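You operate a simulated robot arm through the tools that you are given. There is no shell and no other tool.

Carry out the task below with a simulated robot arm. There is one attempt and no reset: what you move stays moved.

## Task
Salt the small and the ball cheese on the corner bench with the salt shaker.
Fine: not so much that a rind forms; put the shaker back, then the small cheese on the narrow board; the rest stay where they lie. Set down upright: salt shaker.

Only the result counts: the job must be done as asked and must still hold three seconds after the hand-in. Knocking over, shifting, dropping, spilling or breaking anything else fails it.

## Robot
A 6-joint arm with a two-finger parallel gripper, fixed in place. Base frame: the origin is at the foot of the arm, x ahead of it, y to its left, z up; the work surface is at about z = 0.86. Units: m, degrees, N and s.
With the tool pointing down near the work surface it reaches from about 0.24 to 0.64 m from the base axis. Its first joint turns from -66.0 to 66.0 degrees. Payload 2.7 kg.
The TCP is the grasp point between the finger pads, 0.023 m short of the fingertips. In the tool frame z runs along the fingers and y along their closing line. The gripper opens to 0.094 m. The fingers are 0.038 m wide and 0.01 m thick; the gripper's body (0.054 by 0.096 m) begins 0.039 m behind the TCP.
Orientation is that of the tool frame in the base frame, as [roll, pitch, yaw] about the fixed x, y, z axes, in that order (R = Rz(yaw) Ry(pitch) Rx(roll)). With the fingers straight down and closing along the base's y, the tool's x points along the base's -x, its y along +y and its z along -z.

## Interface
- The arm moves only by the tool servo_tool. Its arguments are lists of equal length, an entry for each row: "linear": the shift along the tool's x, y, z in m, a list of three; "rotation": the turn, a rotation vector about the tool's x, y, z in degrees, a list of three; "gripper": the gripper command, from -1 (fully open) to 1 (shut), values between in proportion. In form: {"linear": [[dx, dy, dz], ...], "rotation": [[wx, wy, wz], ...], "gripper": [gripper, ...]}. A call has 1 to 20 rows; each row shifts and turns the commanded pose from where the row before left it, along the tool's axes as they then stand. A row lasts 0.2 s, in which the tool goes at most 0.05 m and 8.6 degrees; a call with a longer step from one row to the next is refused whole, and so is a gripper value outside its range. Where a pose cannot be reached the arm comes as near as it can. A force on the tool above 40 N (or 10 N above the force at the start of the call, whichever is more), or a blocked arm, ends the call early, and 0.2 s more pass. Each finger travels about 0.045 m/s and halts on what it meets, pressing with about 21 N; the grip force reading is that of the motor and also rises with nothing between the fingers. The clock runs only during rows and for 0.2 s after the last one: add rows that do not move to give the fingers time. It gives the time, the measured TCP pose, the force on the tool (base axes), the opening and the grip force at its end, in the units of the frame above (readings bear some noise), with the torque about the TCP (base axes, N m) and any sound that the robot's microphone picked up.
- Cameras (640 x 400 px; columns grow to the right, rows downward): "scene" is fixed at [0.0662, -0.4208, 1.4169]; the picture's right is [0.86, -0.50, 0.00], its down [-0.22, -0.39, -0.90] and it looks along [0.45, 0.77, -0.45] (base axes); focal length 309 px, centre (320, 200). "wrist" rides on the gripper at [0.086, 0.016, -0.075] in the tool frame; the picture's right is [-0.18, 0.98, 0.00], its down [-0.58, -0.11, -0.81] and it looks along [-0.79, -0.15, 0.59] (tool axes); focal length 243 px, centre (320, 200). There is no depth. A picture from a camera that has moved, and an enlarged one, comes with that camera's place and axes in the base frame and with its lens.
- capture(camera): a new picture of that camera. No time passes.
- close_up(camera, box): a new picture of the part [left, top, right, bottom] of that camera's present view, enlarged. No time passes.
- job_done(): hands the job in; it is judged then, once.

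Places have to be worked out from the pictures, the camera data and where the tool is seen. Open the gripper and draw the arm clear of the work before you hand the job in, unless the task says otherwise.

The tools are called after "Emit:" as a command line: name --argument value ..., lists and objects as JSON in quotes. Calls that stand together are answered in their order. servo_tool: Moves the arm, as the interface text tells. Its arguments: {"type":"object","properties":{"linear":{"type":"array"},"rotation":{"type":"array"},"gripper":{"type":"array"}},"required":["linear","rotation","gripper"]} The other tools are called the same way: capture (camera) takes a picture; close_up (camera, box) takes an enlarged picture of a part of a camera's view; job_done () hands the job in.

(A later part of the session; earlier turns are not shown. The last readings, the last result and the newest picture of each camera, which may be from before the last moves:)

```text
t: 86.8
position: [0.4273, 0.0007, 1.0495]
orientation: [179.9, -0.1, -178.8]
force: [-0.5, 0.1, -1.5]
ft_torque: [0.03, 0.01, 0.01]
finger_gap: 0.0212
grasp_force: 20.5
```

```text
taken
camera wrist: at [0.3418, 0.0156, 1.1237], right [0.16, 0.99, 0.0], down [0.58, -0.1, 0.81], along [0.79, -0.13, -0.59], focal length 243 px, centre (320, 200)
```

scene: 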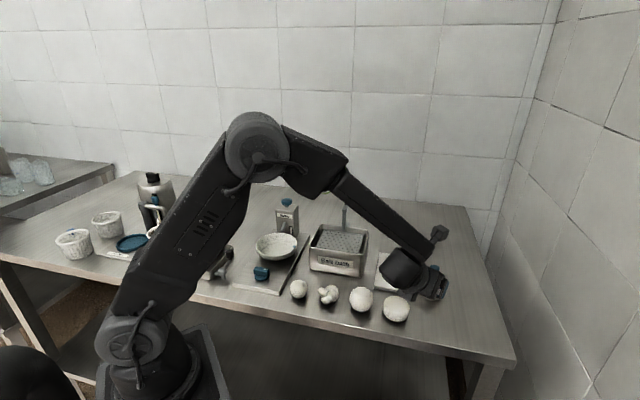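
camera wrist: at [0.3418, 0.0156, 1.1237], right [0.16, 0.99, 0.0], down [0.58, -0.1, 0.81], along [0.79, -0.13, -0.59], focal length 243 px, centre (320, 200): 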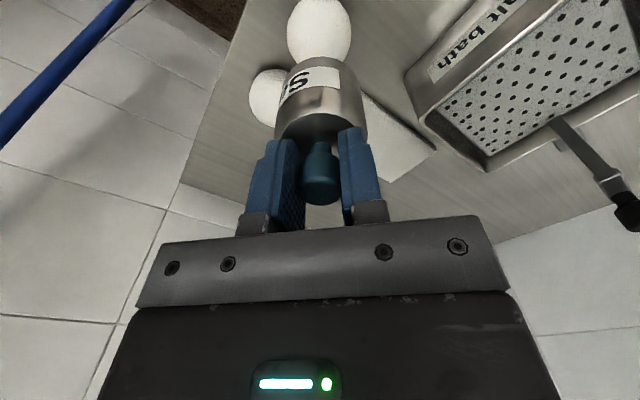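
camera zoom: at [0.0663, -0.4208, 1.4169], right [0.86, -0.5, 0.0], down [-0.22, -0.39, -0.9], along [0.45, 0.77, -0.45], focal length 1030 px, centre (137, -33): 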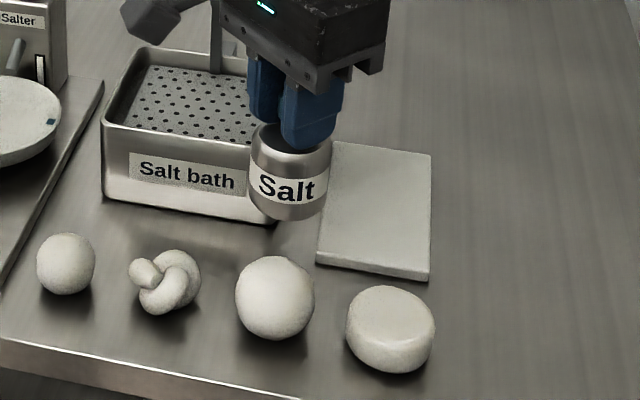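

The shaker hangs centred above the ball. I try the vertical shake with the knob grip.

Emit:
servo_tool --linear '[[0, 0, 0.01], [0, 0, -0.045], [0, 0, 0.045], [0, 0, -0.045], [0, 0, 0.045], [0, 0, 0]]' --rotation '[[0, 0, 0], [0, 0, 0], [0, 0, 0], [0, 0, 0], [0, 0, 0], [0, 0, 0]]' --gripper '[0.9, 0.9, 0.9, 0.9, 0.9, 0.9]'

Emit:
close_up --camera "scene" --box '[320, 210, 430, 330]'

```text
t: 88.2
position: [0.428, 0.0016, 1.0386]
orientation: [179.8, 0.0, -178.9]
force: [-0.3, -0.2, -1.2]
ft_torque: [-0.01, 0.01, 0.02]
finger_gap: 0.0211
grasp_force: 21.0
```

```text
3.33 times, centred on (375, 270) of scene
camera zoom: at [0.0663, -0.4208, 1.4169], right [0.86, -0.5, 0.0], down [-0.22, -0.39, -0.9], along [0.45, 0.77, -0.45], focal length 1030 px, centre (137, -33)
```

zoom: 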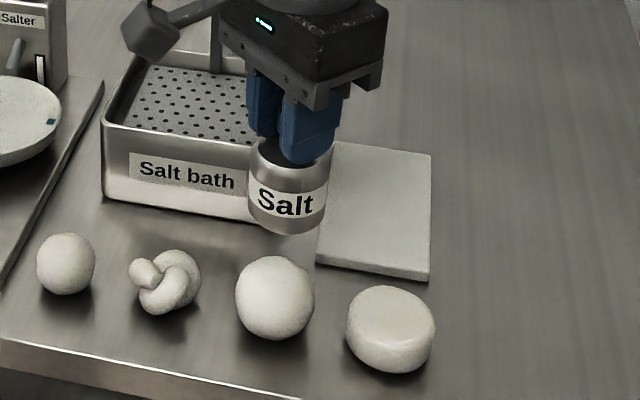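

Nothing. The knob may be a plunger: I'll set the base gently on top of the ball and press lightly, in small steps watching force.

Emit:
servo_tool --linear '[[0.003, 0, 0.01], [0, 0, 0.015], [0, 0, 0.01], [0, 0, 0.002], [0, 0, 0]]' --rotation '[[0, 0, 0], [0, 0, 0], [0, 0, 0], [0, 0, 0], [0, 0, 0]]' --gripper '[0.9, 0.9, 0.9, 0.9, 0.9]'

Emit:
close_up --camera "scene" --box '[330, 240, 400, 320]'

```text
t: 89.4
position: [0.4255, 0.0022, 1.0018]
orientation: [179.9, -0.2, -178.8]
force: [0.4, -0.1, -1.9]
ft_torque: [0.0, -0.02, -0.04]
finger_gap: 0.0215
grasp_force: 21.5
```

```text
5.00 times, centred on (365, 280) of scene
camera zoom: at [0.0663, -0.4208, 1.4169], right [0.86, -0.5, 0.0], down [-0.22, -0.39, -0.9], along [0.45, 0.77, -0.45], focal length 1544 px, centre (95, -200)
```

zoom: 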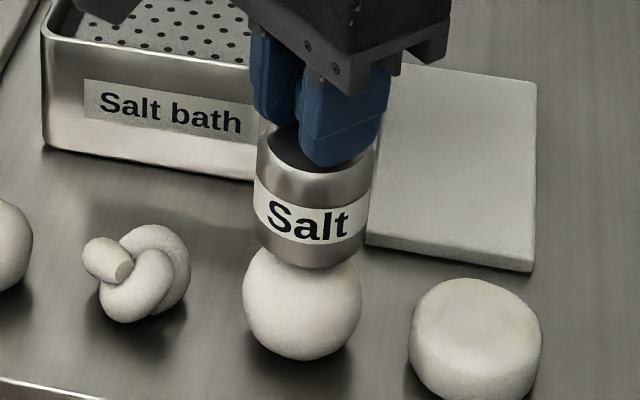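

Contact is near; I centre 3 mm better over the ball and lower in 2 mm steps.

Emit:
servo_tool --linear '[[0.003, 0.0015, 0], [0, 0, 0.002], [0, 0, 0.002], [0, 0, 0.002], [0, 0, 0]]' --rotation '[[0, 0, 0], [0, 0, 0], [0, 0, 0], [0, 0, 0], [0, 0, 0]]' --gripper '[0.9, 0.9, 0.9, 0.9, 0.9]'

```text
t: 90.6
position: [0.4218, 0.0029, 0.9962]
orientation: [179.9, -0.1, -178.8]
force: [-0.1, -0.3, -2.3]
ft_torque: [0.01, 0.03, 0.0]
finger_gap: 0.0212
grasp_force: 20.8
```

Emit:
servo_tool --linear '[[0, 0, 0.002], [0, 0, 0.001], [0, 0, 0]]' --rotation '[[0, 0, 0], [0, 0, 0], [0, 0, 0]]' --gripper '[0.9, 0.9, 0.9]'

Emit:
close_up --camera "scene" --box '[330, 240, 400, 320]'

```text
t: 91.4
position: [0.4226, 0.0027, 0.9919]
orientation: [179.9, 0.0, -178.8]
force: [0.3, 0.9, -0.9]
ft_torque: [-0.01, 0.01, 0.0]
finger_gap: 0.0211
grasp_force: 21.0
```

```text
5.00 times, centred on (365, 280) of scene
camera zoom: at [0.0663, -0.4208, 1.4169], right [0.86, -0.5, 0.0], down [-0.22, -0.39, -0.9], along [0.45, 0.77, -0.45], focal length 1544 px, centre (95, -200)
```

zoom: 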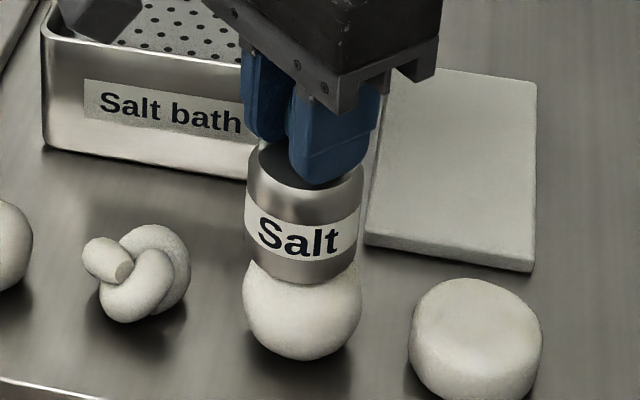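

Emit:
servo_tool --linear '[[0, 0, 0.0015], [0, 0, 0.0015], [0, 0, 0]]' --rotation '[[0, 0, 0], [0, 0, 0], [0, 0, 0]]' --gripper '[0.9, 0.9, 0.9]'

```text
t: 92.2
position: [0.4208, 0.0028, 0.9903]
orientation: [179.9, -0.1, -178.9]
force: [-0.8, -0.2, -1.2]
ft_torque: [0.0, -0.02, 0.0]
finger_gap: 0.0214
grasp_force: 21.2
```

No contact yet (force is still just the weight). I continue in small steps.

Emit:
servo_tool --linear '[[0, 0, 0.0015], [0, 0, 0.0015], [0, 0, 0]]' --rotation '[[0, 0, 0], [0, 0, 0], [0, 0, 0]]' --gripper '[0.9, 0.9, 0.9]'

Emit:
close_up --camera "scene" --box '[330, 240, 400, 320]'

```text
t: 93.0
position: [0.4216, 0.004, 0.9885]
orientation: [179.9, 0.0, -178.8]
force: [-4.3, -0.4, 15.1]
ft_torque: [-0.06, 0.37, -0.01]
finger_gap: 0.0213
grasp_force: 21.6
```

```text
5.00 times, centred on (365, 280) of scene
camera zoom: at [0.0659, -0.4208, 1.4169], right [0.86, -0.5, 0.0], down [-0.22, -0.39, -0.9], along [0.45, 0.77, -0.45], focal length 1544 px, centre (95, -200)
```

zoom: 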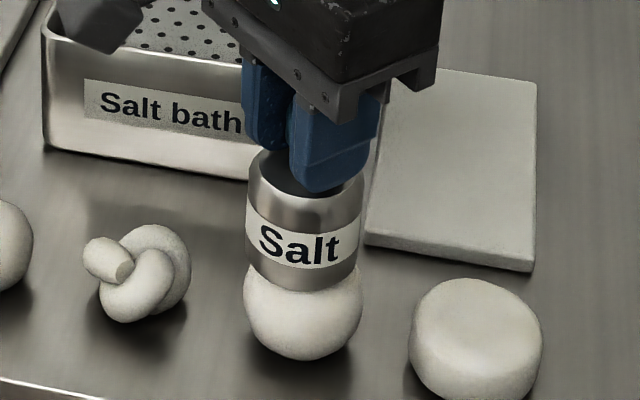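

Firm contact (15 N) with no give and no click, so it is not a plunger. I back off straight away and check the ball.

Emit:
servo_tool --linear '[[0, 0, -0.003], [0, 0, -0.01], [0, 0, -0.02], [0, 0, -0.02], [0, 0, -0.03], [0, 0, 0]]' --rotation '[[0, 0, 0], [0, 0, 0], [0, 0, 0], [0, 0, 0], [0, 0, 0], [0, 0, 0]]' --gripper '[0.9, 0.9, 0.9, 0.9, 0.9, 0.9]'

Emit:
close_up --camera "scene" --box '[340, 245, 420, 325]'

Emit:
close_up --camera "wrist" --box '[220, 0, 420, 220]'

```text
t: 94.4
position: [0.4226, 0.0026, 1.0701]
orientation: [179.9, -0.2, -178.8]
force: [0.5, -0.1, -1.3]
ft_torque: [0.03, -0.01, -0.01]
finger_gap: 0.021
grasp_force: 21.2
```

```text
5.00 times, centred on (380, 285) of scene
camera zoom: at [0.0663, -0.4208, 1.4169], right [0.86, -0.5, 0.0], down [-0.22, -0.39, -0.9], along [0.45, 0.77, -0.45], focal length 1544 px, centre (20, -225)
```

zoom: 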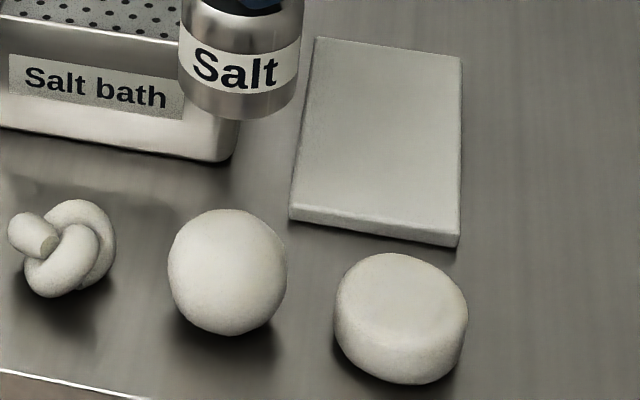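

```text
1.82 times, centred on (320, 110) of wrist
camera zoom: at [0.3364, 0.0177, 1.1447], right [0.16, 0.99, 0.0], down [0.59, -0.1, 0.8], along [0.79, -0.13, -0.59], focal length 441 px, centre (320, 364)
```

zoom: 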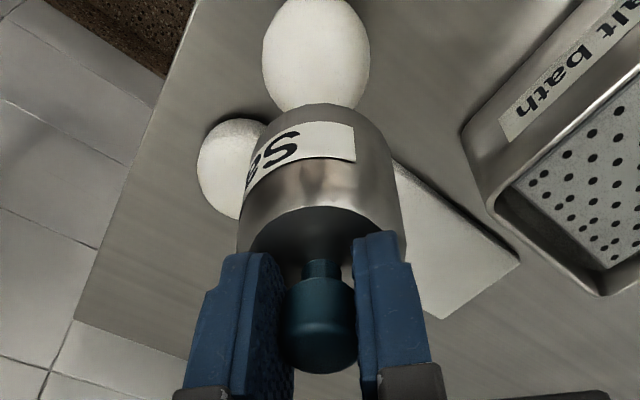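

The ball has not moved. Next I try a longer continuous shake (eight cycles) in the knob grip above the ball, in case a sustained shake is needed.

Emit:
servo_tool --linear '[[0, 0, 0.03], [0, 0, -0.035], [0, 0, 0.035], [0, 0, -0.035], [0, 0, 0.035], [0, 0, -0.035], [0, 0, 0.035], [0, 0, -0.035], [0, 0, 0.035], [0, 0, -0.035], [0, 0, 0.035], [0, 0, -0.035], [0, 0, 0.035], [0, 0, 0]]' --rotation '[[0, 0, 0], [0, 0, 0], [0, 0, 0], [0, 0, 0], [0, 0, 0], [0, 0, 0], [0, 0, 0], [0, 0, 0], [0, 0, 0], [0, 0, 0], [0, 0, 0], [0, 0, 0], [0, 0, 0], [0, 0, 0]]' --gripper '[0.9, 0.9, 0.9, 0.9, 0.9, 0.9, 0.9, 0.9, 0.9, 0.9, 0.9, 0.9, 0.9, 0.9]'

Emit:
close_up --camera "scene" --box '[330, 235, 410, 320]'

```text
t: 97.4
position: [0.4219, 0.0026, 1.0407]
orientation: [180.0, -0.1, -178.8]
force: [0.4, 0.7, -2.8]
ft_torque: [0.02, 0.02, -0.03]
finger_gap: 0.0212
grasp_force: 20.7
```

```text
4.71 times, centred on (370, 278) of scene
camera zoom: at [0.0663, -0.4208, 1.4169], right [0.86, -0.5, 0.0], down [-0.22, -0.39, -0.9], along [0.45, 0.77, -0.45], focal length 1453 px, centre (85, -165)
```

zoom: 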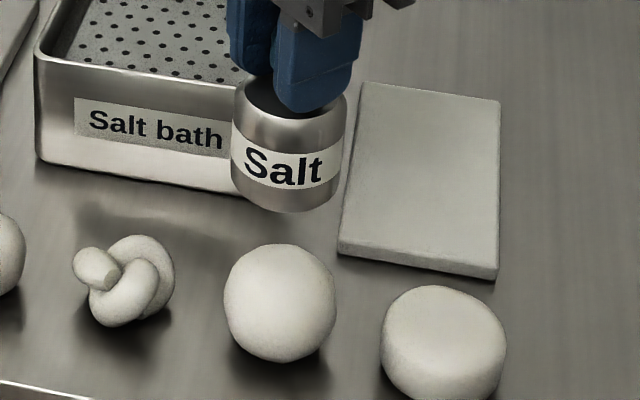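

Nothing. Full inversion remains, which needs a nearly horizontal side grip. I'll set the shaker back on its spot using the knob grip, then regrip its body with the tool almost level.

Emit:
servo_tool --linear '[[0, 0, -0.02], [0, 0, -0.02], [0, 0, -0.02], [-0.02236, -0.00721, 0], [-0.02236, -0.00721, 0], [-0.02236, -0.00721, 0], [-0.02236, -0.00721, 0], [-0.02236, -0.00721, 0], [-0.02236, -0.00721, 0], [-0.02236, -0.00721, 0], [-0.02236, -0.00721, 0], [0, 0, 0.02], [0, 0, 0.025], [0, 0, 0.025], [0, 0, 0.025], [0, 0, 0.025], [0, 0, 0.02], [0, 0, 0.01], [0, 0, 0]]' --rotation '[[0, 0, 0], [0, 0, 0], [0, 0, 0], [0, 0, 0], [0, 0, 0], [0, 0, 0], [0, 0, 0], [0, 0, 0], [0, 0, 0], [0, 0, 0], [0, 0, 0], [0, 0, 0], [0, 0, 0], [0, 0, 0], [0, 0, 0], [0, 0, 0], [0, 0, 0], [0, 0, 0], [0, 0, 0]]' --gripper '[0.9, 0.9, 0.9, 0.9, 0.9, 0.9, 0.9, 0.9, 0.9, 0.9, 0.9, 0.9, 0.9, 0.9, 0.9, 0.9, 0.9, 0.9, 0.9]'

```text
t: 101.4
position: [0.602, -0.0504, 0.9484]
orientation: [179.9, 0.0, -178.7]
force: [-0.4, 0.0, -1.2]
ft_torque: [0.01, 0.0, -0.01]
finger_gap: 0.0212
grasp_force: 20.9
```

Emit:
servo_tool --linear '[[0, -0.0008, 0.004], [0, 0, 0.003], [0, 0, 0.0015], [0, 0, 0.001], [0, 0, 0]]' --rotation '[[0, 0, 0], [0, 0, 0], [0, 0, 0], [0, 0, 0], [0, 0, 0]]' --gripper '[0.9, 0.9, 0.9, 0.9, 0.9]'

```text
t: 102.6
position: [0.6026, -0.0526, 0.9409]
orientation: [179.8, -0.2, -178.7]
force: [-0.1, -0.4, -1.4]
ft_torque: [0.0, -0.01, 0.02]
finger_gap: 0.0213
grasp_force: 20.6
```

Emit:
servo_tool --linear '[[0.0005, 0.0005, 0.0012], [0, 0, 0.001], [0, 0, 0]]' --rotation '[[0, 0, 0], [0, 0, 0], [0, 0, 0]]' --gripper '[0.9, 0.9, 0.9]'

```text
t: 103.4
position: [0.6009, -0.0508, 0.9387]
orientation: [179.9, 0.0, -178.9]
force: [-0.1, 0.2, 0.4]
ft_torque: [-0.04, 0.02, -0.01]
finger_gap: 0.0212
grasp_force: 20.7
```

The weight is carried by the bench. I open and rise.

Emit:
servo_tool --linear '[[0, 0, 0], [0, 0, 0], [0, 0, 0], [0, 0, -0.01], [0, 0, -0.025], [0, 0, -0.04], [0, 0, -0.04], [0, 0, -0.04], [0, 0, -0.03], [0, 0, 0]]' --rotation '[[0, 0, 0], [0, 0, 0], [0, 0, 0], [0, 0, 0], [0, 0, 0], [0, 0, 0], [0, 0, 0], [0, 0, 0], [0, 0, 0], [0, 0, 0]]' --gripper '[0.3, -0.2, -0.2, -0.2, -0.4, -0.7, -0.7, -0.7, -0.7, -0.7]'

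Emit:
close_up --camera "scene" --box '[410, 255, 458, 305]'

Emit:
close_up --camera "scene" --box '[120, 160, 240, 300]'

```text
t: 105.6
position: [0.5971, -0.052, 1.1104]
orientation: [179.9, -0.2, -178.8]
force: [1.0, -0.1, -0.3]
ft_torque: [-0.03, 0.0, 0.0]
finger_gap: 0.0799
grasp_force: 0.1
out of reach, approached as far as the arm can: row 9
```

```text
8.00 times, centred on (434, 280) of scene
camera zoom: at [0.0662, -0.4208, 1.4169], right [0.86, -0.5, 0.0], down [-0.22, -0.39, -0.9], along [0.45, 0.77, -0.45], focal length 2471 px, centre (-592, -440)
```

zoom: 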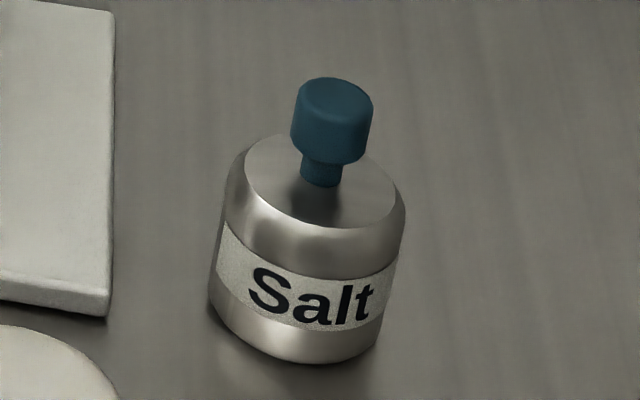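

```text
2.86 times, centred on (180, 230) of scene
camera zoom: at [0.0662, -0.4208, 1.4169], right [0.86, -0.5, 0.0], down [-0.22, -0.39, -0.9], along [0.45, 0.77, -0.45], focal length 882 px, centre (720, 114)
```

zoom: 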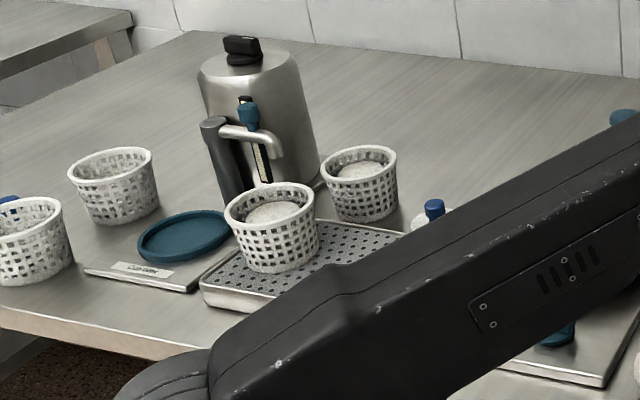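

The shaker stands fine (about 3 mm to the right of the original, to be corrected later). I move back and turn the tool to heading 60° for a nearly level grip.

Emit:
servo_tool --linear '[[0.0247, -0.0215, 0], [0.0247, -0.0215, 0], [0.0247, -0.0215, 0], [0.0247, -0.0215, 0], [0, 0, 0], [0, 0, 0], [0, 0, 0], [0, 0, 0], [0, 0, 0], [0, 0, 0], [0, 0, 0], [0, 0, 0], [0, 0, 0], [0, 0, 0], [0, 0, 0], [0, 0, 0], [0, 0, 0], [0, 0, 0], [0, 0, 0], [0, 0, 0]]' --rotation '[[0, 0, 0], [0, 0, 0], [0, 0, 0], [0, 0, 0], [0, 0, 8.08], [0, 0, 8.08], [0, 0, 8.08], [0, 0, 8.08], [0, 0, 8.08], [0, 0, 8.08], [0, 0, 8.08], [0, 0, 8.08], [0, 0, 8.08], [0, 0, 8.08], [0, 0, 8.08], [0, 0, 8.08], [0, 0, 8.08], [0, 0, 8.08], [0, 0, 8.08], [0, 0, 0]]' --gripper '[-0.7, -0.7, -0.7, -0.7, -0.7, -0.7, -0.7, -0.7, -0.7, -0.7, -0.7, -0.7, -0.7, -0.7, -0.7, -0.7, -0.7, -0.7, -0.7, -0.7]'

Emit:
servo_tool --linear '[[0, 0, 0], [0, 0, 0], [0, 0, 0], [0, 0, 0], [0, 0, 0], [0, 0, 0], [0, 0, 0], [0, 0, 0], [0, 0, 0], [0, 0, 0]]' --rotation '[[0, 8.33, 0], [0, 8.33, 0], [0, 8.33, 0], [0, 8.33, 0], [0, 8.33, 0], [0, 8.33, 0], [0, 8.33, 0], [0, 8.33, 0], [0, 8.36, 0], [0, 0, 0]]' --gripper '[-0.7, -0.7, -0.7, -0.7, -0.7, -0.7, -0.7, -0.7, -0.7, -0.7]'

Emit:
capture --camera "scene"

Emit:
capture --camera "wrist"

```text
t: 109.8
position: [0.4996, -0.1392, 1.1105]
orientation: [-179.9, 0.0, 59.8]
force: [0.1, -0.9, 0.1]
ft_torque: [-0.01, 0.0, -0.03]
finger_gap: 0.0799
grasp_force: 0.1
```

```text
t: 112.0
position: [0.4997, -0.1396, 1.1117]
orientation: [-179.5, -75.1, 59.5]
force: [0.0, -0.4, 0.6]
ft_torque: [-0.03, 0.02, -0.01]
finger_gap: 0.0797
grasp_force: 0.0
```

```text
taken
```

scene: 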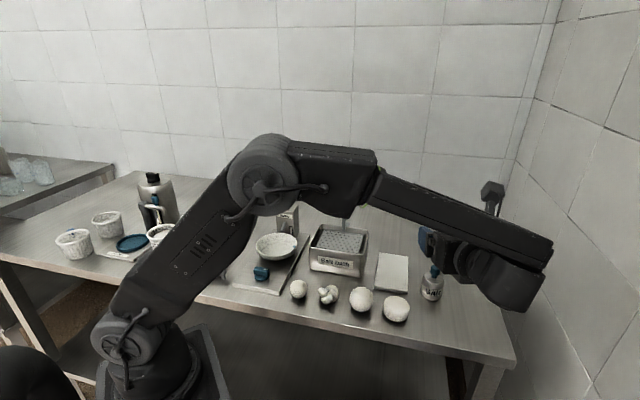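

```text
taken
camera wrist: at [0.4893, -0.1912, 1.2135], right [0.83, -0.53, -0.18], down [-0.56, -0.75, -0.35], along [0.05, 0.39, -0.92], focal length 243 px, centre (320, 200)
```

wrist: 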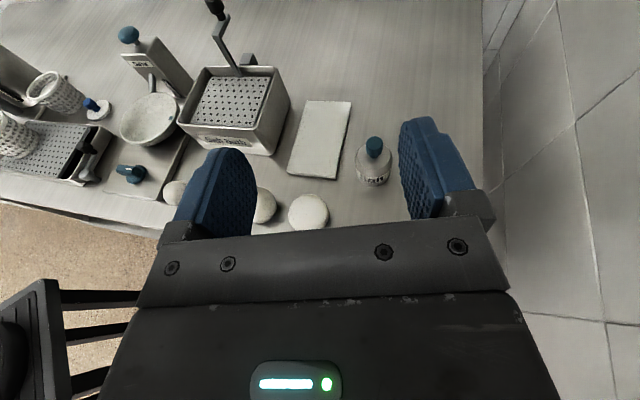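

The shaker confirms at (0.602,-0.053). I descend behind it with the tool nearly level, to a pre-approach point 10 cm back.

Emit:
servo_tool --linear '[[-0.02171, 0.00553, 0.00914], [-0.02171, 0.00553, 0.00914], [-0.02171, 0.00553, 0.00914], [-0.02171, 0.00553, 0.00914], [-0.02171, 0.00553, 0.00914], [-0.02171, 0.00553, 0.00914], [-0.02171, 0.00553, 0.00914], [-0.02171, 0.00553, 0.00914], [0, 0, 0]]' --rotation '[[0, 0, 0], [0, 0, 0], [0, 0, 0], [0, 0, 0], [0, 0, 0], [0, 0, 0], [0, 0, 0], [0, 0, 0], [0, 0, 0]]' --gripper '[-0.7, -0.7, -0.7, -0.7, -0.7, -0.7, -0.7, -0.7, -0.7]'

Emit:
capture --camera "scene"

Emit:
capture --camera "wrist"

```text
t: 114.0
position: [0.5498, -0.1399, 0.924]
orientation: [-179.5, -75.0, 59.6]
force: [-0.3, 0.1, -0.1]
ft_torque: [0.02, -0.01, 0.01]
finger_gap: 0.0799
grasp_force: 0.1
```

```text
taken
```

scene: 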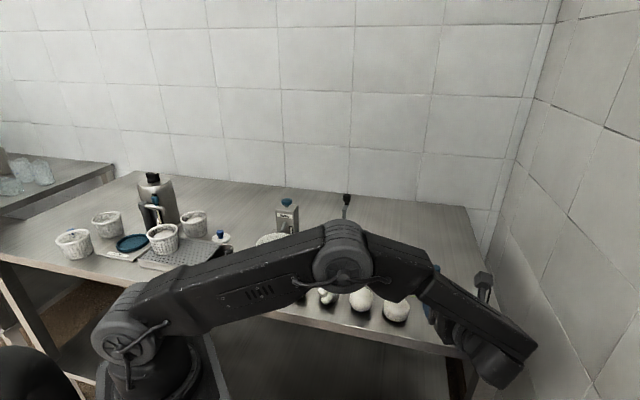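

```text
taken
camera wrist: at [0.5397, -0.1908, 1.027], right [0.83, -0.53, -0.18], down [-0.56, -0.75, -0.35], along [0.05, 0.39, -0.92], focal length 243 px, centre (320, 200)
```

wrist: 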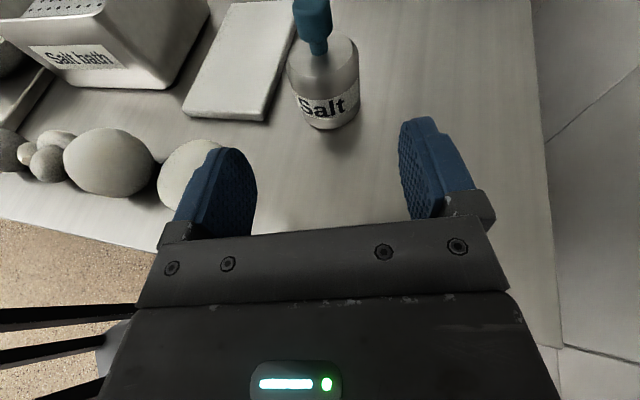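

Aligned within a millimetre and the flattened cheese clears the left finger by about 2 cm. I advance to straddle the body.

Emit:
servo_tool --linear '[[0, 0, 0.016], [0, 0, 0.016], [0, 0, 0.016], [0, 0, 0.016], [0, 0, 0.016], [0, 0, 0.01], [0, 0, 0]]' --rotation '[[0, 0, 0], [0, 0, 0], [0, 0, 0], [0, 0, 0], [0, 0, 0], [0, 0, 0], [0, 0, 0]]' --gripper '[-0.7, -0.7, -0.7, -0.7, -0.7, -0.7, -0.7]'

Emit:
capture --camera "wrist"

Emit:
close_up --camera "scene" --box '[320, 240, 480, 360]'

```text
t: 115.6
position: [0.5939, -0.0641, 0.9015]
orientation: [-179.4, -75.0, 59.4]
force: [-0.1, 0.0, -0.6]
ft_torque: [0.03, 0.03, -0.03]
finger_gap: 0.0799
grasp_force: 0.0
```

```text
taken
camera wrist: at [0.5839, -0.1154, 1.0032], right [0.83, -0.53, -0.18], down [-0.56, -0.75, -0.35], along [0.05, 0.39, -0.92], focal length 243 px, centre (320, 200)
```

wrist: 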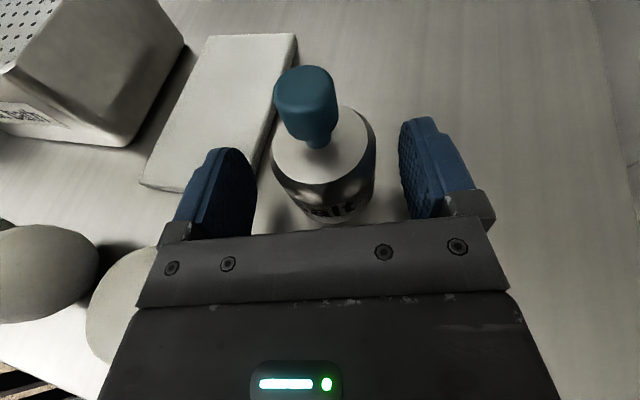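

```text
3.33 times, centred on (400, 300) of scene
camera zoom: at [0.0663, -0.4208, 1.4169], right [0.86, -0.5, 0.0], down [-0.22, -0.39, -0.9], along [0.45, 0.77, -0.45], focal length 1030 px, centre (53, -133)
```

zoom: 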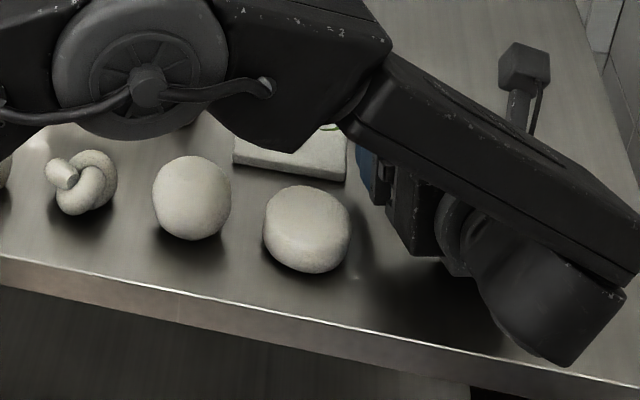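

Clear on both sides. I advance the last 8 mm and close.

Emit:
servo_tool --linear '[[0, 0, 0.004], [0, 0, 0.004], [0, 0, 0], [0, 0, 0], [0, 0, 0], [0, 0, 0], [0, 0, 0]]' --rotation '[[0, 0, 0], [0, 0, 0], [0, 0, 0], [0, 0, 0], [0, 0, 0], [0, 0, 0], [0, 0, 0]]' --gripper '[-0.7, -0.7, -0.4, -0.1, 0.3, 0.6, 0.6]'

Emit:
capture --camera "wrist"

```text
t: 117.2
position: [0.5974, -0.058, 0.899]
orientation: [-179.5, -75.0, 59.4]
force: [0.7, 2.2, -0.3]
ft_torque: [-0.04, -0.07, -0.01]
finger_gap: 0.0513
grasp_force: 21.2
```

```text
taken
camera wrist: at [0.5873, -0.1086, 1.0013], right [0.83, -0.53, -0.18], down [-0.56, -0.75, -0.35], along [0.05, 0.39, -0.92], focal length 243 px, centre (320, 200)
```

wrist: 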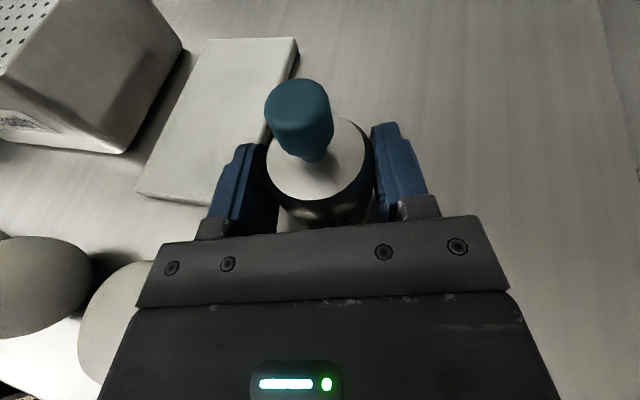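

Gripped near-level. I lift and carry it, upright, back over the ball area at height.

Emit:
servo_tool --linear '[[0.01, 0, -0.0027], [0.0193, 0, -0.0052], [0.0193, 0, -0.0052], [0.0193, 0, -0.0052], [0.0193, 0, -0.0052], [0.0193, 0, -0.0052], [0.0193, 0, -0.0052], [0.0193, 0, -0.0052], [0.01, 0, -0.0027], [0.0095, -0.01824, -0.008], [0.0095, -0.01824, -0.008], [0.0095, -0.01824, -0.008], [0.0095, -0.01824, -0.008], [0.0095, -0.01824, -0.008], [0.0095, -0.01824, -0.008], [0.0095, -0.01824, -0.008], [0.0095, -0.01824, -0.008], [0, 0, 0]]' --rotation '[[0, 0, 0], [0, 0, 0], [0, 0, 0], [0, 0, 0], [0, 0, 0], [0, 0, 0], [0, 0, 0], [0, 0, 0], [0, 0, 0], [0, 0, 0], [0, 0, 0], [0, 0, 0], [0, 0, 0], [0, 0, 0], [0, 0, 0], [0, 0, 0], [0, 0, 0], [0, 0, 0]]' --gripper '[0.6, 0.6, 0.6, 0.6, 0.6, 0.6, 0.6, 0.6, 0.6, 0.6, 0.6, 0.6, 0.6, 0.6, 0.6, 0.6, 0.6, 0.6]'

Emit:
capture --camera "scene"

```text
t: 121.0
position: [0.4502, -0.0218, 1.1493]
orientation: [-179.5, -75.1, 59.5]
force: [0.0, -0.4, -1.8]
ft_torque: [0.02, 0.0, -0.01]
finger_gap: 0.0511
grasp_force: 21.1
```

```text
taken
```

scene: 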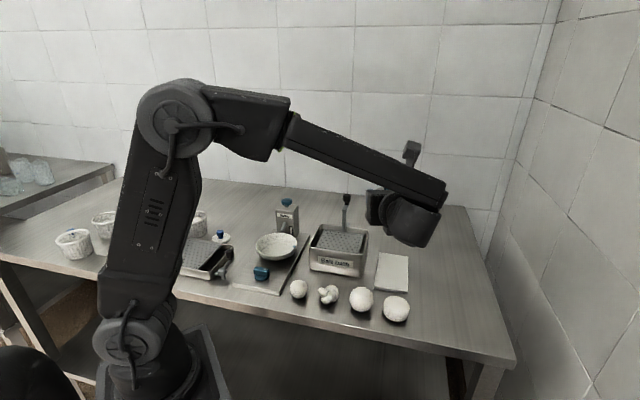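

Steepening the tool to straight down (shaker leans 75°, still above horizontal) and starting the roll.

Emit:
servo_tool --linear '[[0, 0, 0], [0, 0, 0], [0, 0, 0], [0, 0, 0], [0, 0, 0], [0, 0, 0], [0, 0, 0], [0, 0, 0], [0, 0, 0], [0, 0, 0], [0, 0, 0], [0, 0, 0], [0, 0, 0], [0, 0, 0], [0, 0, 0], [0, 0, 0], [0, 0, 0], [0, 0, 0], [0, 0, 0], [0, 0, 0]]' --rotation '[[0, -8.34, 0], [0, -8.34, 0], [0, -8.34, 0], [0, -8.34, 0], [0, -8.34, 0], [0, -8.34, 0], [0, -8.34, 0], [0, -8.34, 0], [0, -8.34, 0], [0, 0, -8.5], [0, 0, -8.5], [0, 0, -8.5], [0, 0, -8.5], [0, 0, -8.5], [0, 0, -8.5], [0, 0, -8.5], [0, 0, -8.5], [0, 0, -8.5], [0, 0, -8.5], [0, 0, -8.5]]' --gripper '[0.6, 0.6, 0.6, 0.6, 0.6, 0.6, 0.6, 0.6, 0.6, 0.6, 0.6, 0.6, 0.6, 0.6, 0.6, 0.6, 0.6, 0.6, 0.6, 0.6]'

Emit:
servo_tool --linear '[[0, 0, 0], [0, 0, 0], [0, 0, 0], [0, 0, 0], [0, 0, 0], [0, 0, 0], [0, 0, 0], [0, 0, 0], [0, 0, 0], [0, 0, 0], [0, 0, 0], [0, 0, 0], [0, 0, 0]]' --rotation '[[0, 0, -8.5], [0, 0, -8.5], [0, 0, -8.5], [0, 0, -8.5], [0, 0, -8.5], [0, 0, -8.5], [0, 0, -8.5], [0, 0, -8.5], [0, 0, -8.5], [0, 0, -8.5], [0, 0, -8.5], [0, 0, -8.5], [0, 0, 0]]' --gripper '[0.6, 0.6, 0.6, 0.6, 0.6, 0.6, 0.6, 0.6, 0.6, 0.6, 0.6, 0.6, 0.6]'

Emit:
capture --camera "scene"

Emit:
close_up --camera "scene" --box '[345, 150, 425, 230]'

```text
t: 125.2
position: [0.4507, -0.0217, 1.1503]
orientation: [-179.9, -0.2, 153.6]
force: [-0.1, -0.3, -1.0]
ft_torque: [0.01, 0.01, 0.02]
finger_gap: 0.0512
grasp_force: 20.9
```

```text
t: 128.0
position: [0.4522, -0.021, 1.15]
orientation: [179.9, 0.0, -104.4]
force: [0.4, -0.4, -1.4]
ft_torque: [0.01, 0.01, -0.01]
finger_gap: 0.0513
grasp_force: 21.2
```

```text
taken
```

scene: 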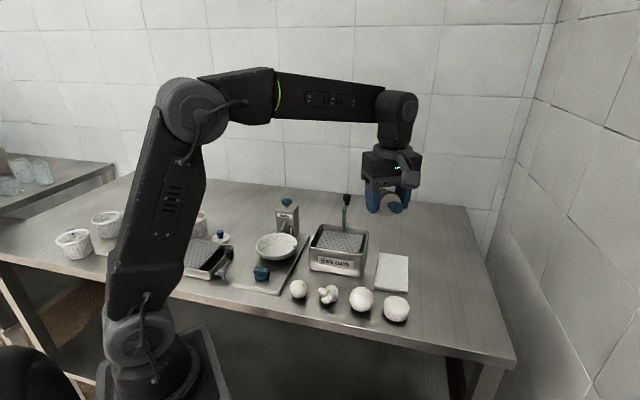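

```text
5.00 times, centred on (385, 190) of scene
camera zoom: at [0.0663, -0.4208, 1.4169], right [0.86, -0.5, 0.0], down [-0.22, -0.39, -0.9], along [0.45, 0.77, -0.45], focal length 1544 px, centre (-5, 250)
```

zoom: 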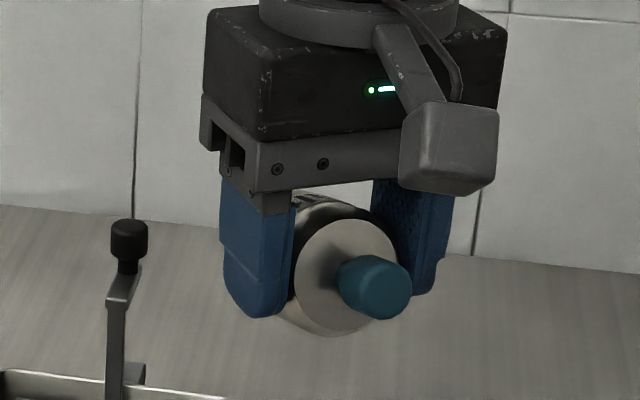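

The head faces back as planned. I bring it above the ball and tilt up to about 120°.

Emit:
servo_tool --linear '[[-0.01044, 0.00682, 0.018], [-0.01044, 0.00682, 0.018], [-0.01044, 0.00682, 0.018], [-0.01044, 0.00682, 0.018], [-0.01044, 0.00682, 0.018], [0, 0, 0], [0, 0, 0], [0, 0, 0], [0, 0, 0], [0, 0, 0], [0, 0, 0], [0, 0, 0]]' --rotation '[[0, 0, 0], [0, 0, 0], [0, 0, 0], [0, 0, 0], [0, 0, 0], [0, -7.5, 0], [0, -7.5, 0], [0, -7.5, 0], [0, -7.5, 0], [0, -7.5, 0], [0, -7.5, 0], [0, 0, 0]]' --gripper '[0.6, 0.6, 0.6, 0.6, 0.6, 0.6, 0.6, 0.6, 0.6, 0.6, 0.6, 0.6]'

Emit:
close_up --camera "scene" --box '[330, 210, 430, 330]'

```text
t: 130.6
position: [0.4313, 0.0376, 1.0603]
orientation: [179.8, 45.2, -104.7]
force: [-0.8, 0.6, -1.3]
ft_torque: [0.01, 0.0, -0.02]
finger_gap: 0.0513
grasp_force: 21.0
```

```text
3.33 times, centred on (380, 270) of scene
camera zoom: at [0.0663, -0.4208, 1.4169], right [0.86, -0.5, 0.0], down [-0.22, -0.39, -0.9], along [0.45, 0.77, -0.45], focal length 1030 px, centre (120, -33)
```

zoom: 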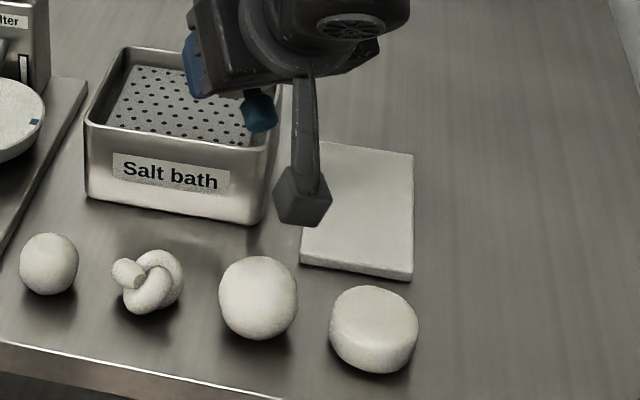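

The knob hangs right above the ball. I continue to about 165° while keeping it over the ball, then lower a little.

Emit:
servo_tool --linear '[[0.0035, 0, -0.0035], [0.003, 0, -0.004], [0.0025, 0, -0.0043], [0.0019, 0, -0.0046], [0.0013, 0, -0.0048], [0.0007, 0, -0.005], [0.015, 0, 0], [0.015, 0, 0], [0, 0, 0]]' --rotation '[[0, -7.5, 0], [0, -7.5, 0], [0, -7.5, 0], [0, -7.5, 0], [0, -7.5, 0], [0, -7.5, 0], [0, 0, 0], [0, 0, 0], [0, 0, 0]]' --gripper '[0.6, 0.6, 0.6, 0.6, 0.6, 0.6, 0.6, 0.6, 0.6]'

Emit:
capture --camera "scene"

Emit:
close_up --camera "scene" --box '[330, 230, 420, 330]'

```text
t: 132.6
position: [0.4223, 0.0082, 1.03]
orientation: [90.5, 89.8, 165.9]
force: [0.8, -0.6, -0.9]
ft_torque: [-0.03, 0.02, 0.03]
finger_gap: 0.0512
grasp_force: 21.4
```

```text
taken
```

scene: 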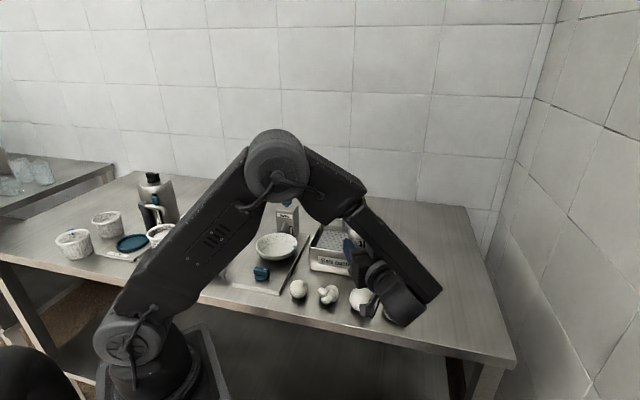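

```text
4.00 times, centred on (375, 280) of scene
camera zoom: at [0.0663, -0.4208, 1.4169], right [0.86, -0.5, 0.0], down [-0.22, -0.39, -0.9], along [0.45, 0.77, -0.45], focal length 1235 px, centre (100, -120)
```

zoom: 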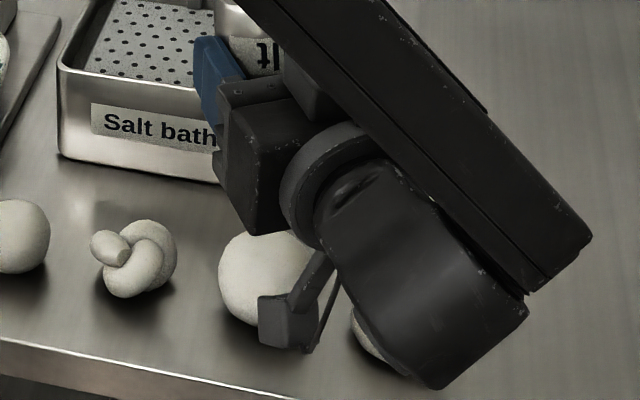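

The shaker is now inverted (about 165°), nothing falling by itself. One shake cycle of 4 cm.

Emit:
servo_tool --linear '[[-0.04, 0, 0], [0.04, 0, 0], [0, 0, 0]]' --rotation '[[0, 0, 0], [0, 0, 0], [0, 0, 0]]' --gripper '[0.6, 0.6, 0.6]'

Emit:
close_up --camera "scene" --box '[330, 230, 420, 330]'

Emit:
capture --camera "wrist"

```text
t: 133.4
position: [0.4222, 0.0087, 1.0302]
orientation: [101.0, 89.9, 176.5]
force: [1.0, -0.5, -1.3]
ft_torque: [0.01, 0.03, 0.0]
finger_gap: 0.0513
grasp_force: 21.5
```

```text
4.00 times, centred on (375, 280) of scene
camera zoom: at [0.0663, -0.4208, 1.4169], right [0.86, -0.5, 0.0], down [-0.22, -0.39, -0.9], along [0.45, 0.77, -0.45], focal length 1235 px, centre (100, -120)
```

zoom: 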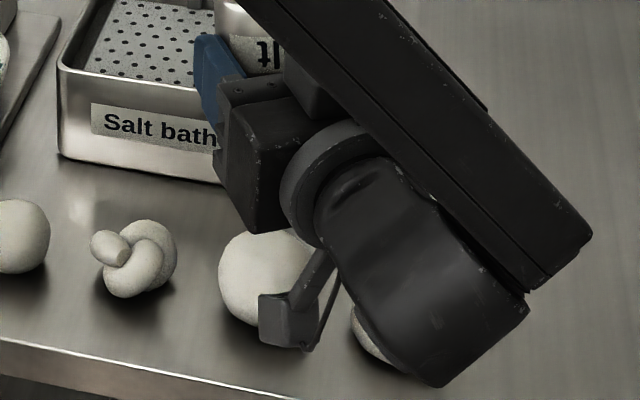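

```text
taken
camera wrist: at [0.3892, -0.0602, 0.9436], right [-0.95, 0.25, 0.19], down [-0.1, -0.81, 0.58], along [0.29, 0.54, 0.79], focal length 243 px, centre (320, 200)
```

wrist: 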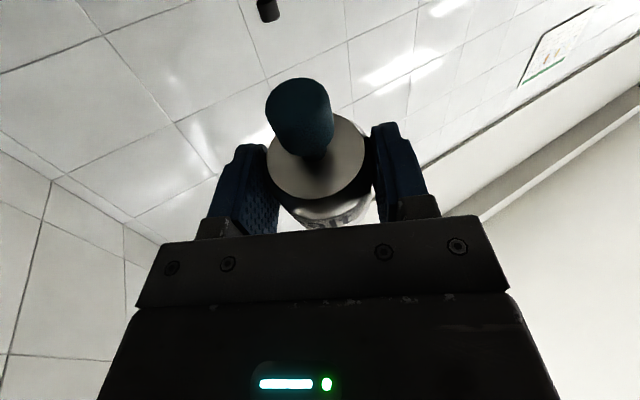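

No sound. I zoom on the head from the wrist camera to look for openings or grains.

Emit:
close_up --camera "wrist" --box '[250, 65, 380, 230]'

Emit:
close_up --camera "scene" --box '[375, 225, 415, 260]'

```text
2.42 times, centred on (315, 148) of wrist
camera zoom: at [0.3892, -0.0602, 0.9436], right [-0.95, 0.25, 0.19], down [-0.1, -0.81, 0.58], along [0.29, 0.54, 0.79], focal length 588 px, centre (332, 327)
```

zoom: 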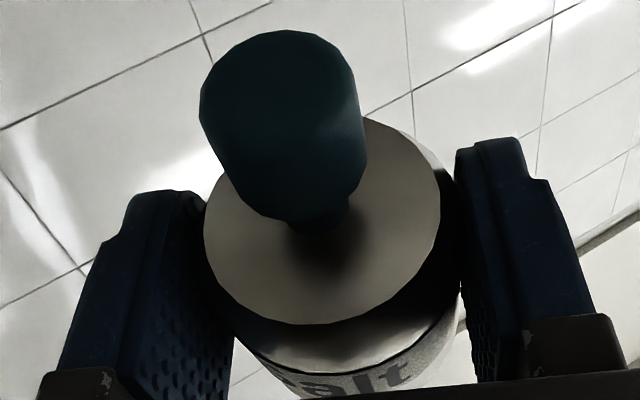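

```text
11.43 times, centred on (395, 242) of scene
camera zoom: at [0.0663, -0.4208, 1.4169], right [0.86, -0.5, 0.0], down [-0.22, -0.39, -0.9], along [0.45, 0.77, -0.45], focal length 3530 px, centre (-537, -286)
```

zoom: 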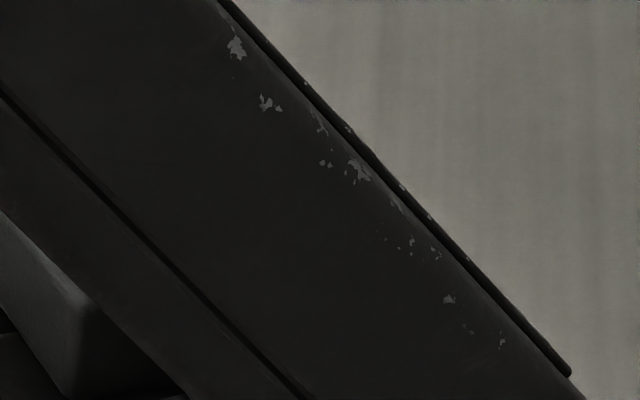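

The head has no visible holes. I try a stronger inverted shake (full-speed 10 cm strokes, twice).

Emit:
servo_tool --linear '[[-0.049, 0, 0], [-0.049, 0, 0], [0.049, 0, 0], [0.049, 0, 0], [-0.049, 0, 0], [0.049, 0, 0], [-0.049, 0, 0], [0.049, 0, 0], [0, 0, 0]]' --rotation '[[0, 0, 0], [0, 0, 0], [0, 0, 0], [0, 0, 0], [0, 0, 0], [0, 0, 0], [0, 0, 0], [0, 0, 0], [0, 0, 0]]' --gripper '[0.6, 0.6, 0.6, 0.6, 0.6, 0.6, 0.6, 0.6, 0.6]'

Emit:
close_up --camera "scene" --box '[330, 230, 420, 330]'

```text
t: 135.4
position: [0.4238, 0.0077, 1.0302]
orientation: [101.3, 89.9, 176.8]
force: [-1.0, -0.2, -2.1]
ft_torque: [0.0, 0.01, -0.01]
finger_gap: 0.0513
grasp_force: 20.8
```

```text
4.00 times, centred on (375, 280) of scene
camera zoom: at [0.0663, -0.4208, 1.4169], right [0.86, -0.5, 0.0], down [-0.22, -0.39, -0.9], along [0.45, 0.77, -0.45], focal length 1235 px, centre (100, -120)
```

zoom: 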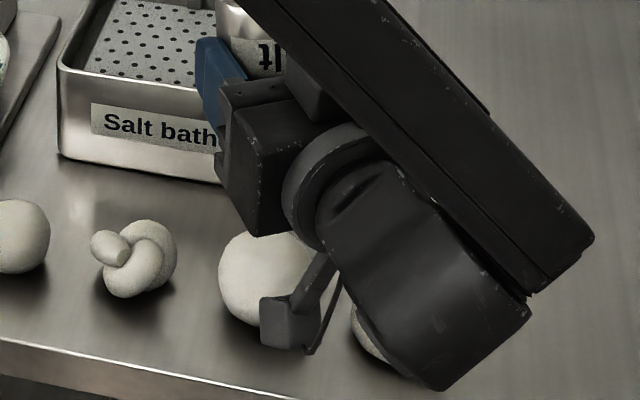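

Still silent. I rise straight up to get an unobstructed look at the ball's top after these shakes.

Emit:
servo_tool --linear '[[-0.015, 0, 0], [-0.025, 0, 0], [-0.025, 0, 0], [-0.025, 0, 0], [-0.015, 0, 0], [0, 0, 0]]' --rotation '[[0, 0, 0], [0, 0, 0], [0, 0, 0], [0, 0, 0], [0, 0, 0], [0, 0, 0]]' --gripper '[0.6, 0.6, 0.6, 0.6, 0.6, 0.6]'

Emit:
close_up --camera "scene" --box '[340, 275, 384, 320]'

Emit:
close_up --camera "scene" --box '[330, 190, 430, 310]'

```text
t: 136.8
position: [0.4237, 0.0068, 1.1355]
orientation: [95.7, 89.9, 171.1]
force: [0.5, 0.4, -1.6]
ft_torque: [-0.02, 0.03, 0.04]
finger_gap: 0.0509
grasp_force: 21.2
```

```text
8.89 times, centred on (362, 298) of scene
camera zoom: at [0.0663, -0.4208, 1.4169], right [0.86, -0.5, 0.0], down [-0.22, -0.39, -0.9], along [0.45, 0.77, -0.45], focal length 2745 px, centre (-53, -667)
```

zoom: 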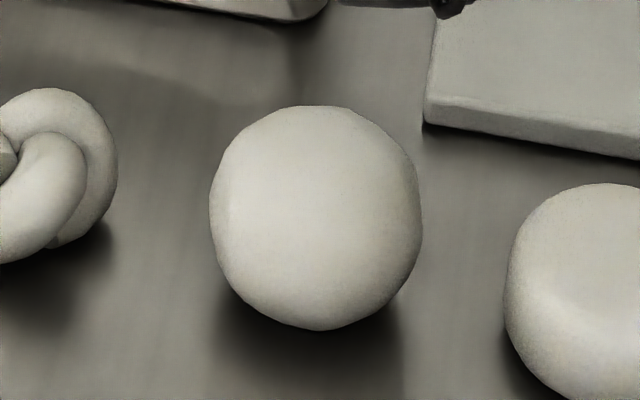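

```text
3.33 times, centred on (380, 250) of scene
camera zoom: at [0.0663, -0.4208, 1.4169], right [0.86, -0.5, 0.0], down [-0.22, -0.39, -0.9], along [0.45, 0.77, -0.45], focal length 1030 px, centre (120, 33)
```

zoom: 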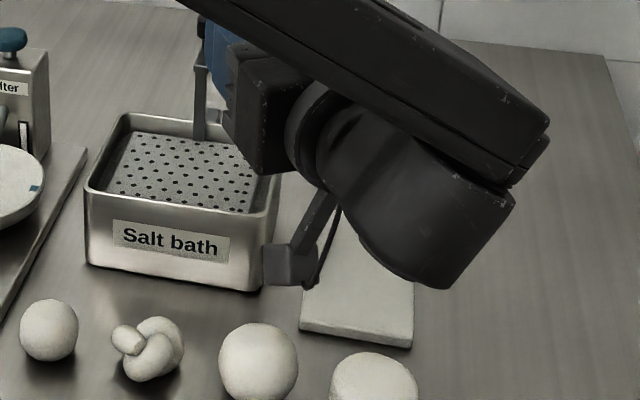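

Ball and bench are still clean. I complete the inversion to about 179°, come down over the ball and shake three cycles.

Emit:
servo_tool --linear '[[0, 0, 0], [0, 0, 0], [0.0179, 0, -0.0066], [0.0179, 0, -0.0066], [0.0179, 0, -0.0066], [0.0179, 0, -0.0066], [0.0179, 0, -0.0066], [0, 0, 0], [-0.0437, 0, 0.0109], [0.0437, 0, -0.0109], [-0.0437, 0, 0.0109], [0.0437, 0, -0.0109], [-0.0437, 0, 0.0109], [0.0437, 0, -0.0109], [0, 0, 0]]' --rotation '[[0, -7, 0], [0, -7, 0], [0, 0, 0], [0, 0, 0], [0, 0, 0], [0, 0, 0], [0, 0, 0], [0, 0, 0], [0, 0, 0], [0, 0, 0], [0, 0, 0], [0, 0, 0], [0, 0, 0], [0, 0, 0], [0, 0, 0]]' --gripper '[0.6, 0.6, 0.6, 0.6, 0.6, 0.6, 0.6, 0.6, 0.6, 0.6, 0.6, 0.6, 0.6, 0.6, 0.6]'

Emit:
capture --camera "scene"

Emit:
close_up --camera "wrist" --box '[220, 40, 420, 220]'

```text
t: 140.0
position: [0.4209, -0.0011, 1.0398]
orientation: [0.6, 76.1, 75.9]
force: [0.3, 0.1, -1.2]
ft_torque: [-0.02, 0.04, 0.01]
finger_gap: 0.0513
grasp_force: 21.1
```

```text
taken
```

scene: 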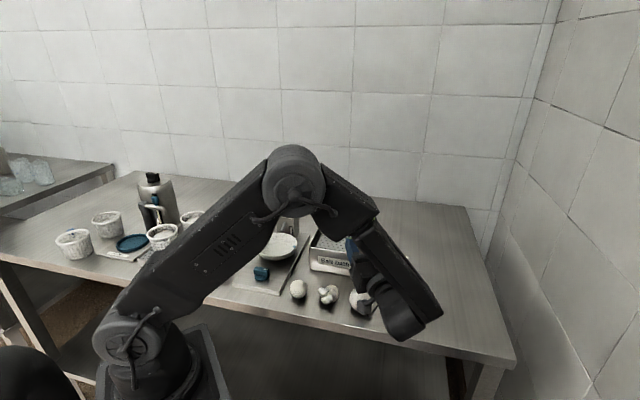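

```text
2.22 times, centred on (320, 130) of wrist
camera zoom: at [0.3928, -0.0476, 0.9375], right [-0.96, 0.2, 0.18], down [-0.13, -0.92, 0.37], along [0.24, 0.33, 0.91], focal length 539 px, centre (320, 356)
```

zoom: 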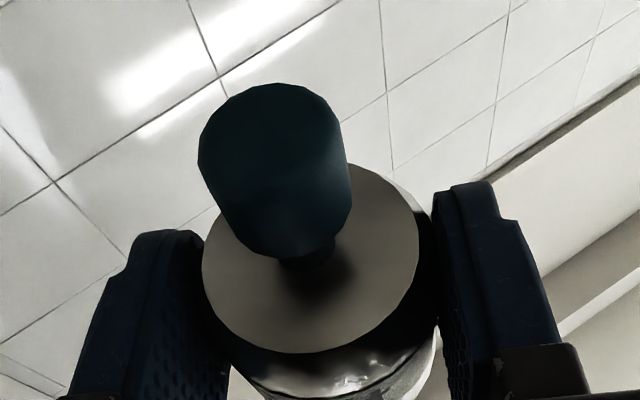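

Still nothing even fully inverted. I return to upright, and on the way look at the ball's top closely with the wrist camera, in case salt is just hard to see.

Emit:
servo_tool --linear '[[-0.0243, 0, 0.006], [-0.0243, 0, 0.006], [-0.0243, 0, 0.006], [-0.0243, 0, 0.006], [0, 0, 0], [0, 0, 0], [0, 0, 0], [0, 0, 0], [0, 0, 0], [0, 0, 0], [0, 0, 0], [0, 0, 0], [0, 0, 0], [0, 0, 0], [0, 0, 0], [0, 0, 0], [0, 0, 0], [0, 0, 0], [0, 0, 0], [0, 0, 0]]' --rotation '[[0, 0, 0], [0, 0, 0], [0, 0, 0], [0, 0, 0], [0, 8.5, 0], [0, 8.5, 0], [0, 8.5, 0], [0, 8.5, 0], [0, 8.5, 0], [0, 8.5, 0], [0, 8.5, 0], [0, 8.5, 0], [0, 8.5, 0], [0, 8.5, 0], [0, 8.5, 0], [0, 8.5, 0], [0, 8.5, 0], [0, 8.5, 0], [0, 8.5, 0], [0, 8.5, 0]]' --gripper '[0.6, 0.6, 0.6, 0.6, 0.6, 0.6, 0.6, 0.6, 0.6, 0.6, 0.6, 0.6, 0.6, 0.6, 0.6, 0.6, 0.6, 0.6, 0.6, 0.6]'

Emit:
capture --camera "scene"

Emit:
capture --camera "wrist"

```text
t: 144.2
position: [0.4209, -0.002, 1.1414]
orientation: [179.9, -32.1, -104.5]
force: [0.5, 0.7, -1.8]
ft_torque: [-0.01, 0.01, 0.02]
finger_gap: 0.0509
grasp_force: 20.4
```

```text
taken
```

scene: 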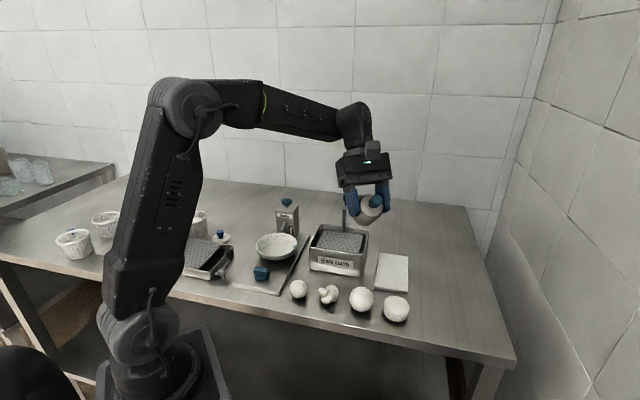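

```text
taken
camera wrist: at [0.3974, -0.0305, 1.2495], right [-0.91, 0.4, -0.1], down [0.34, 0.86, 0.37], along [0.23, 0.31, -0.92], focal length 243 px, centre (320, 200)
```

wrist: 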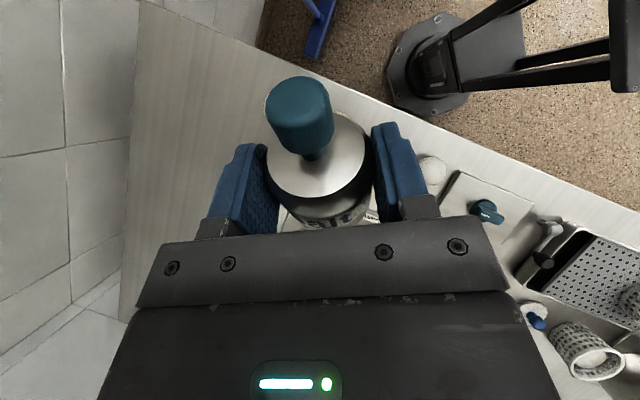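

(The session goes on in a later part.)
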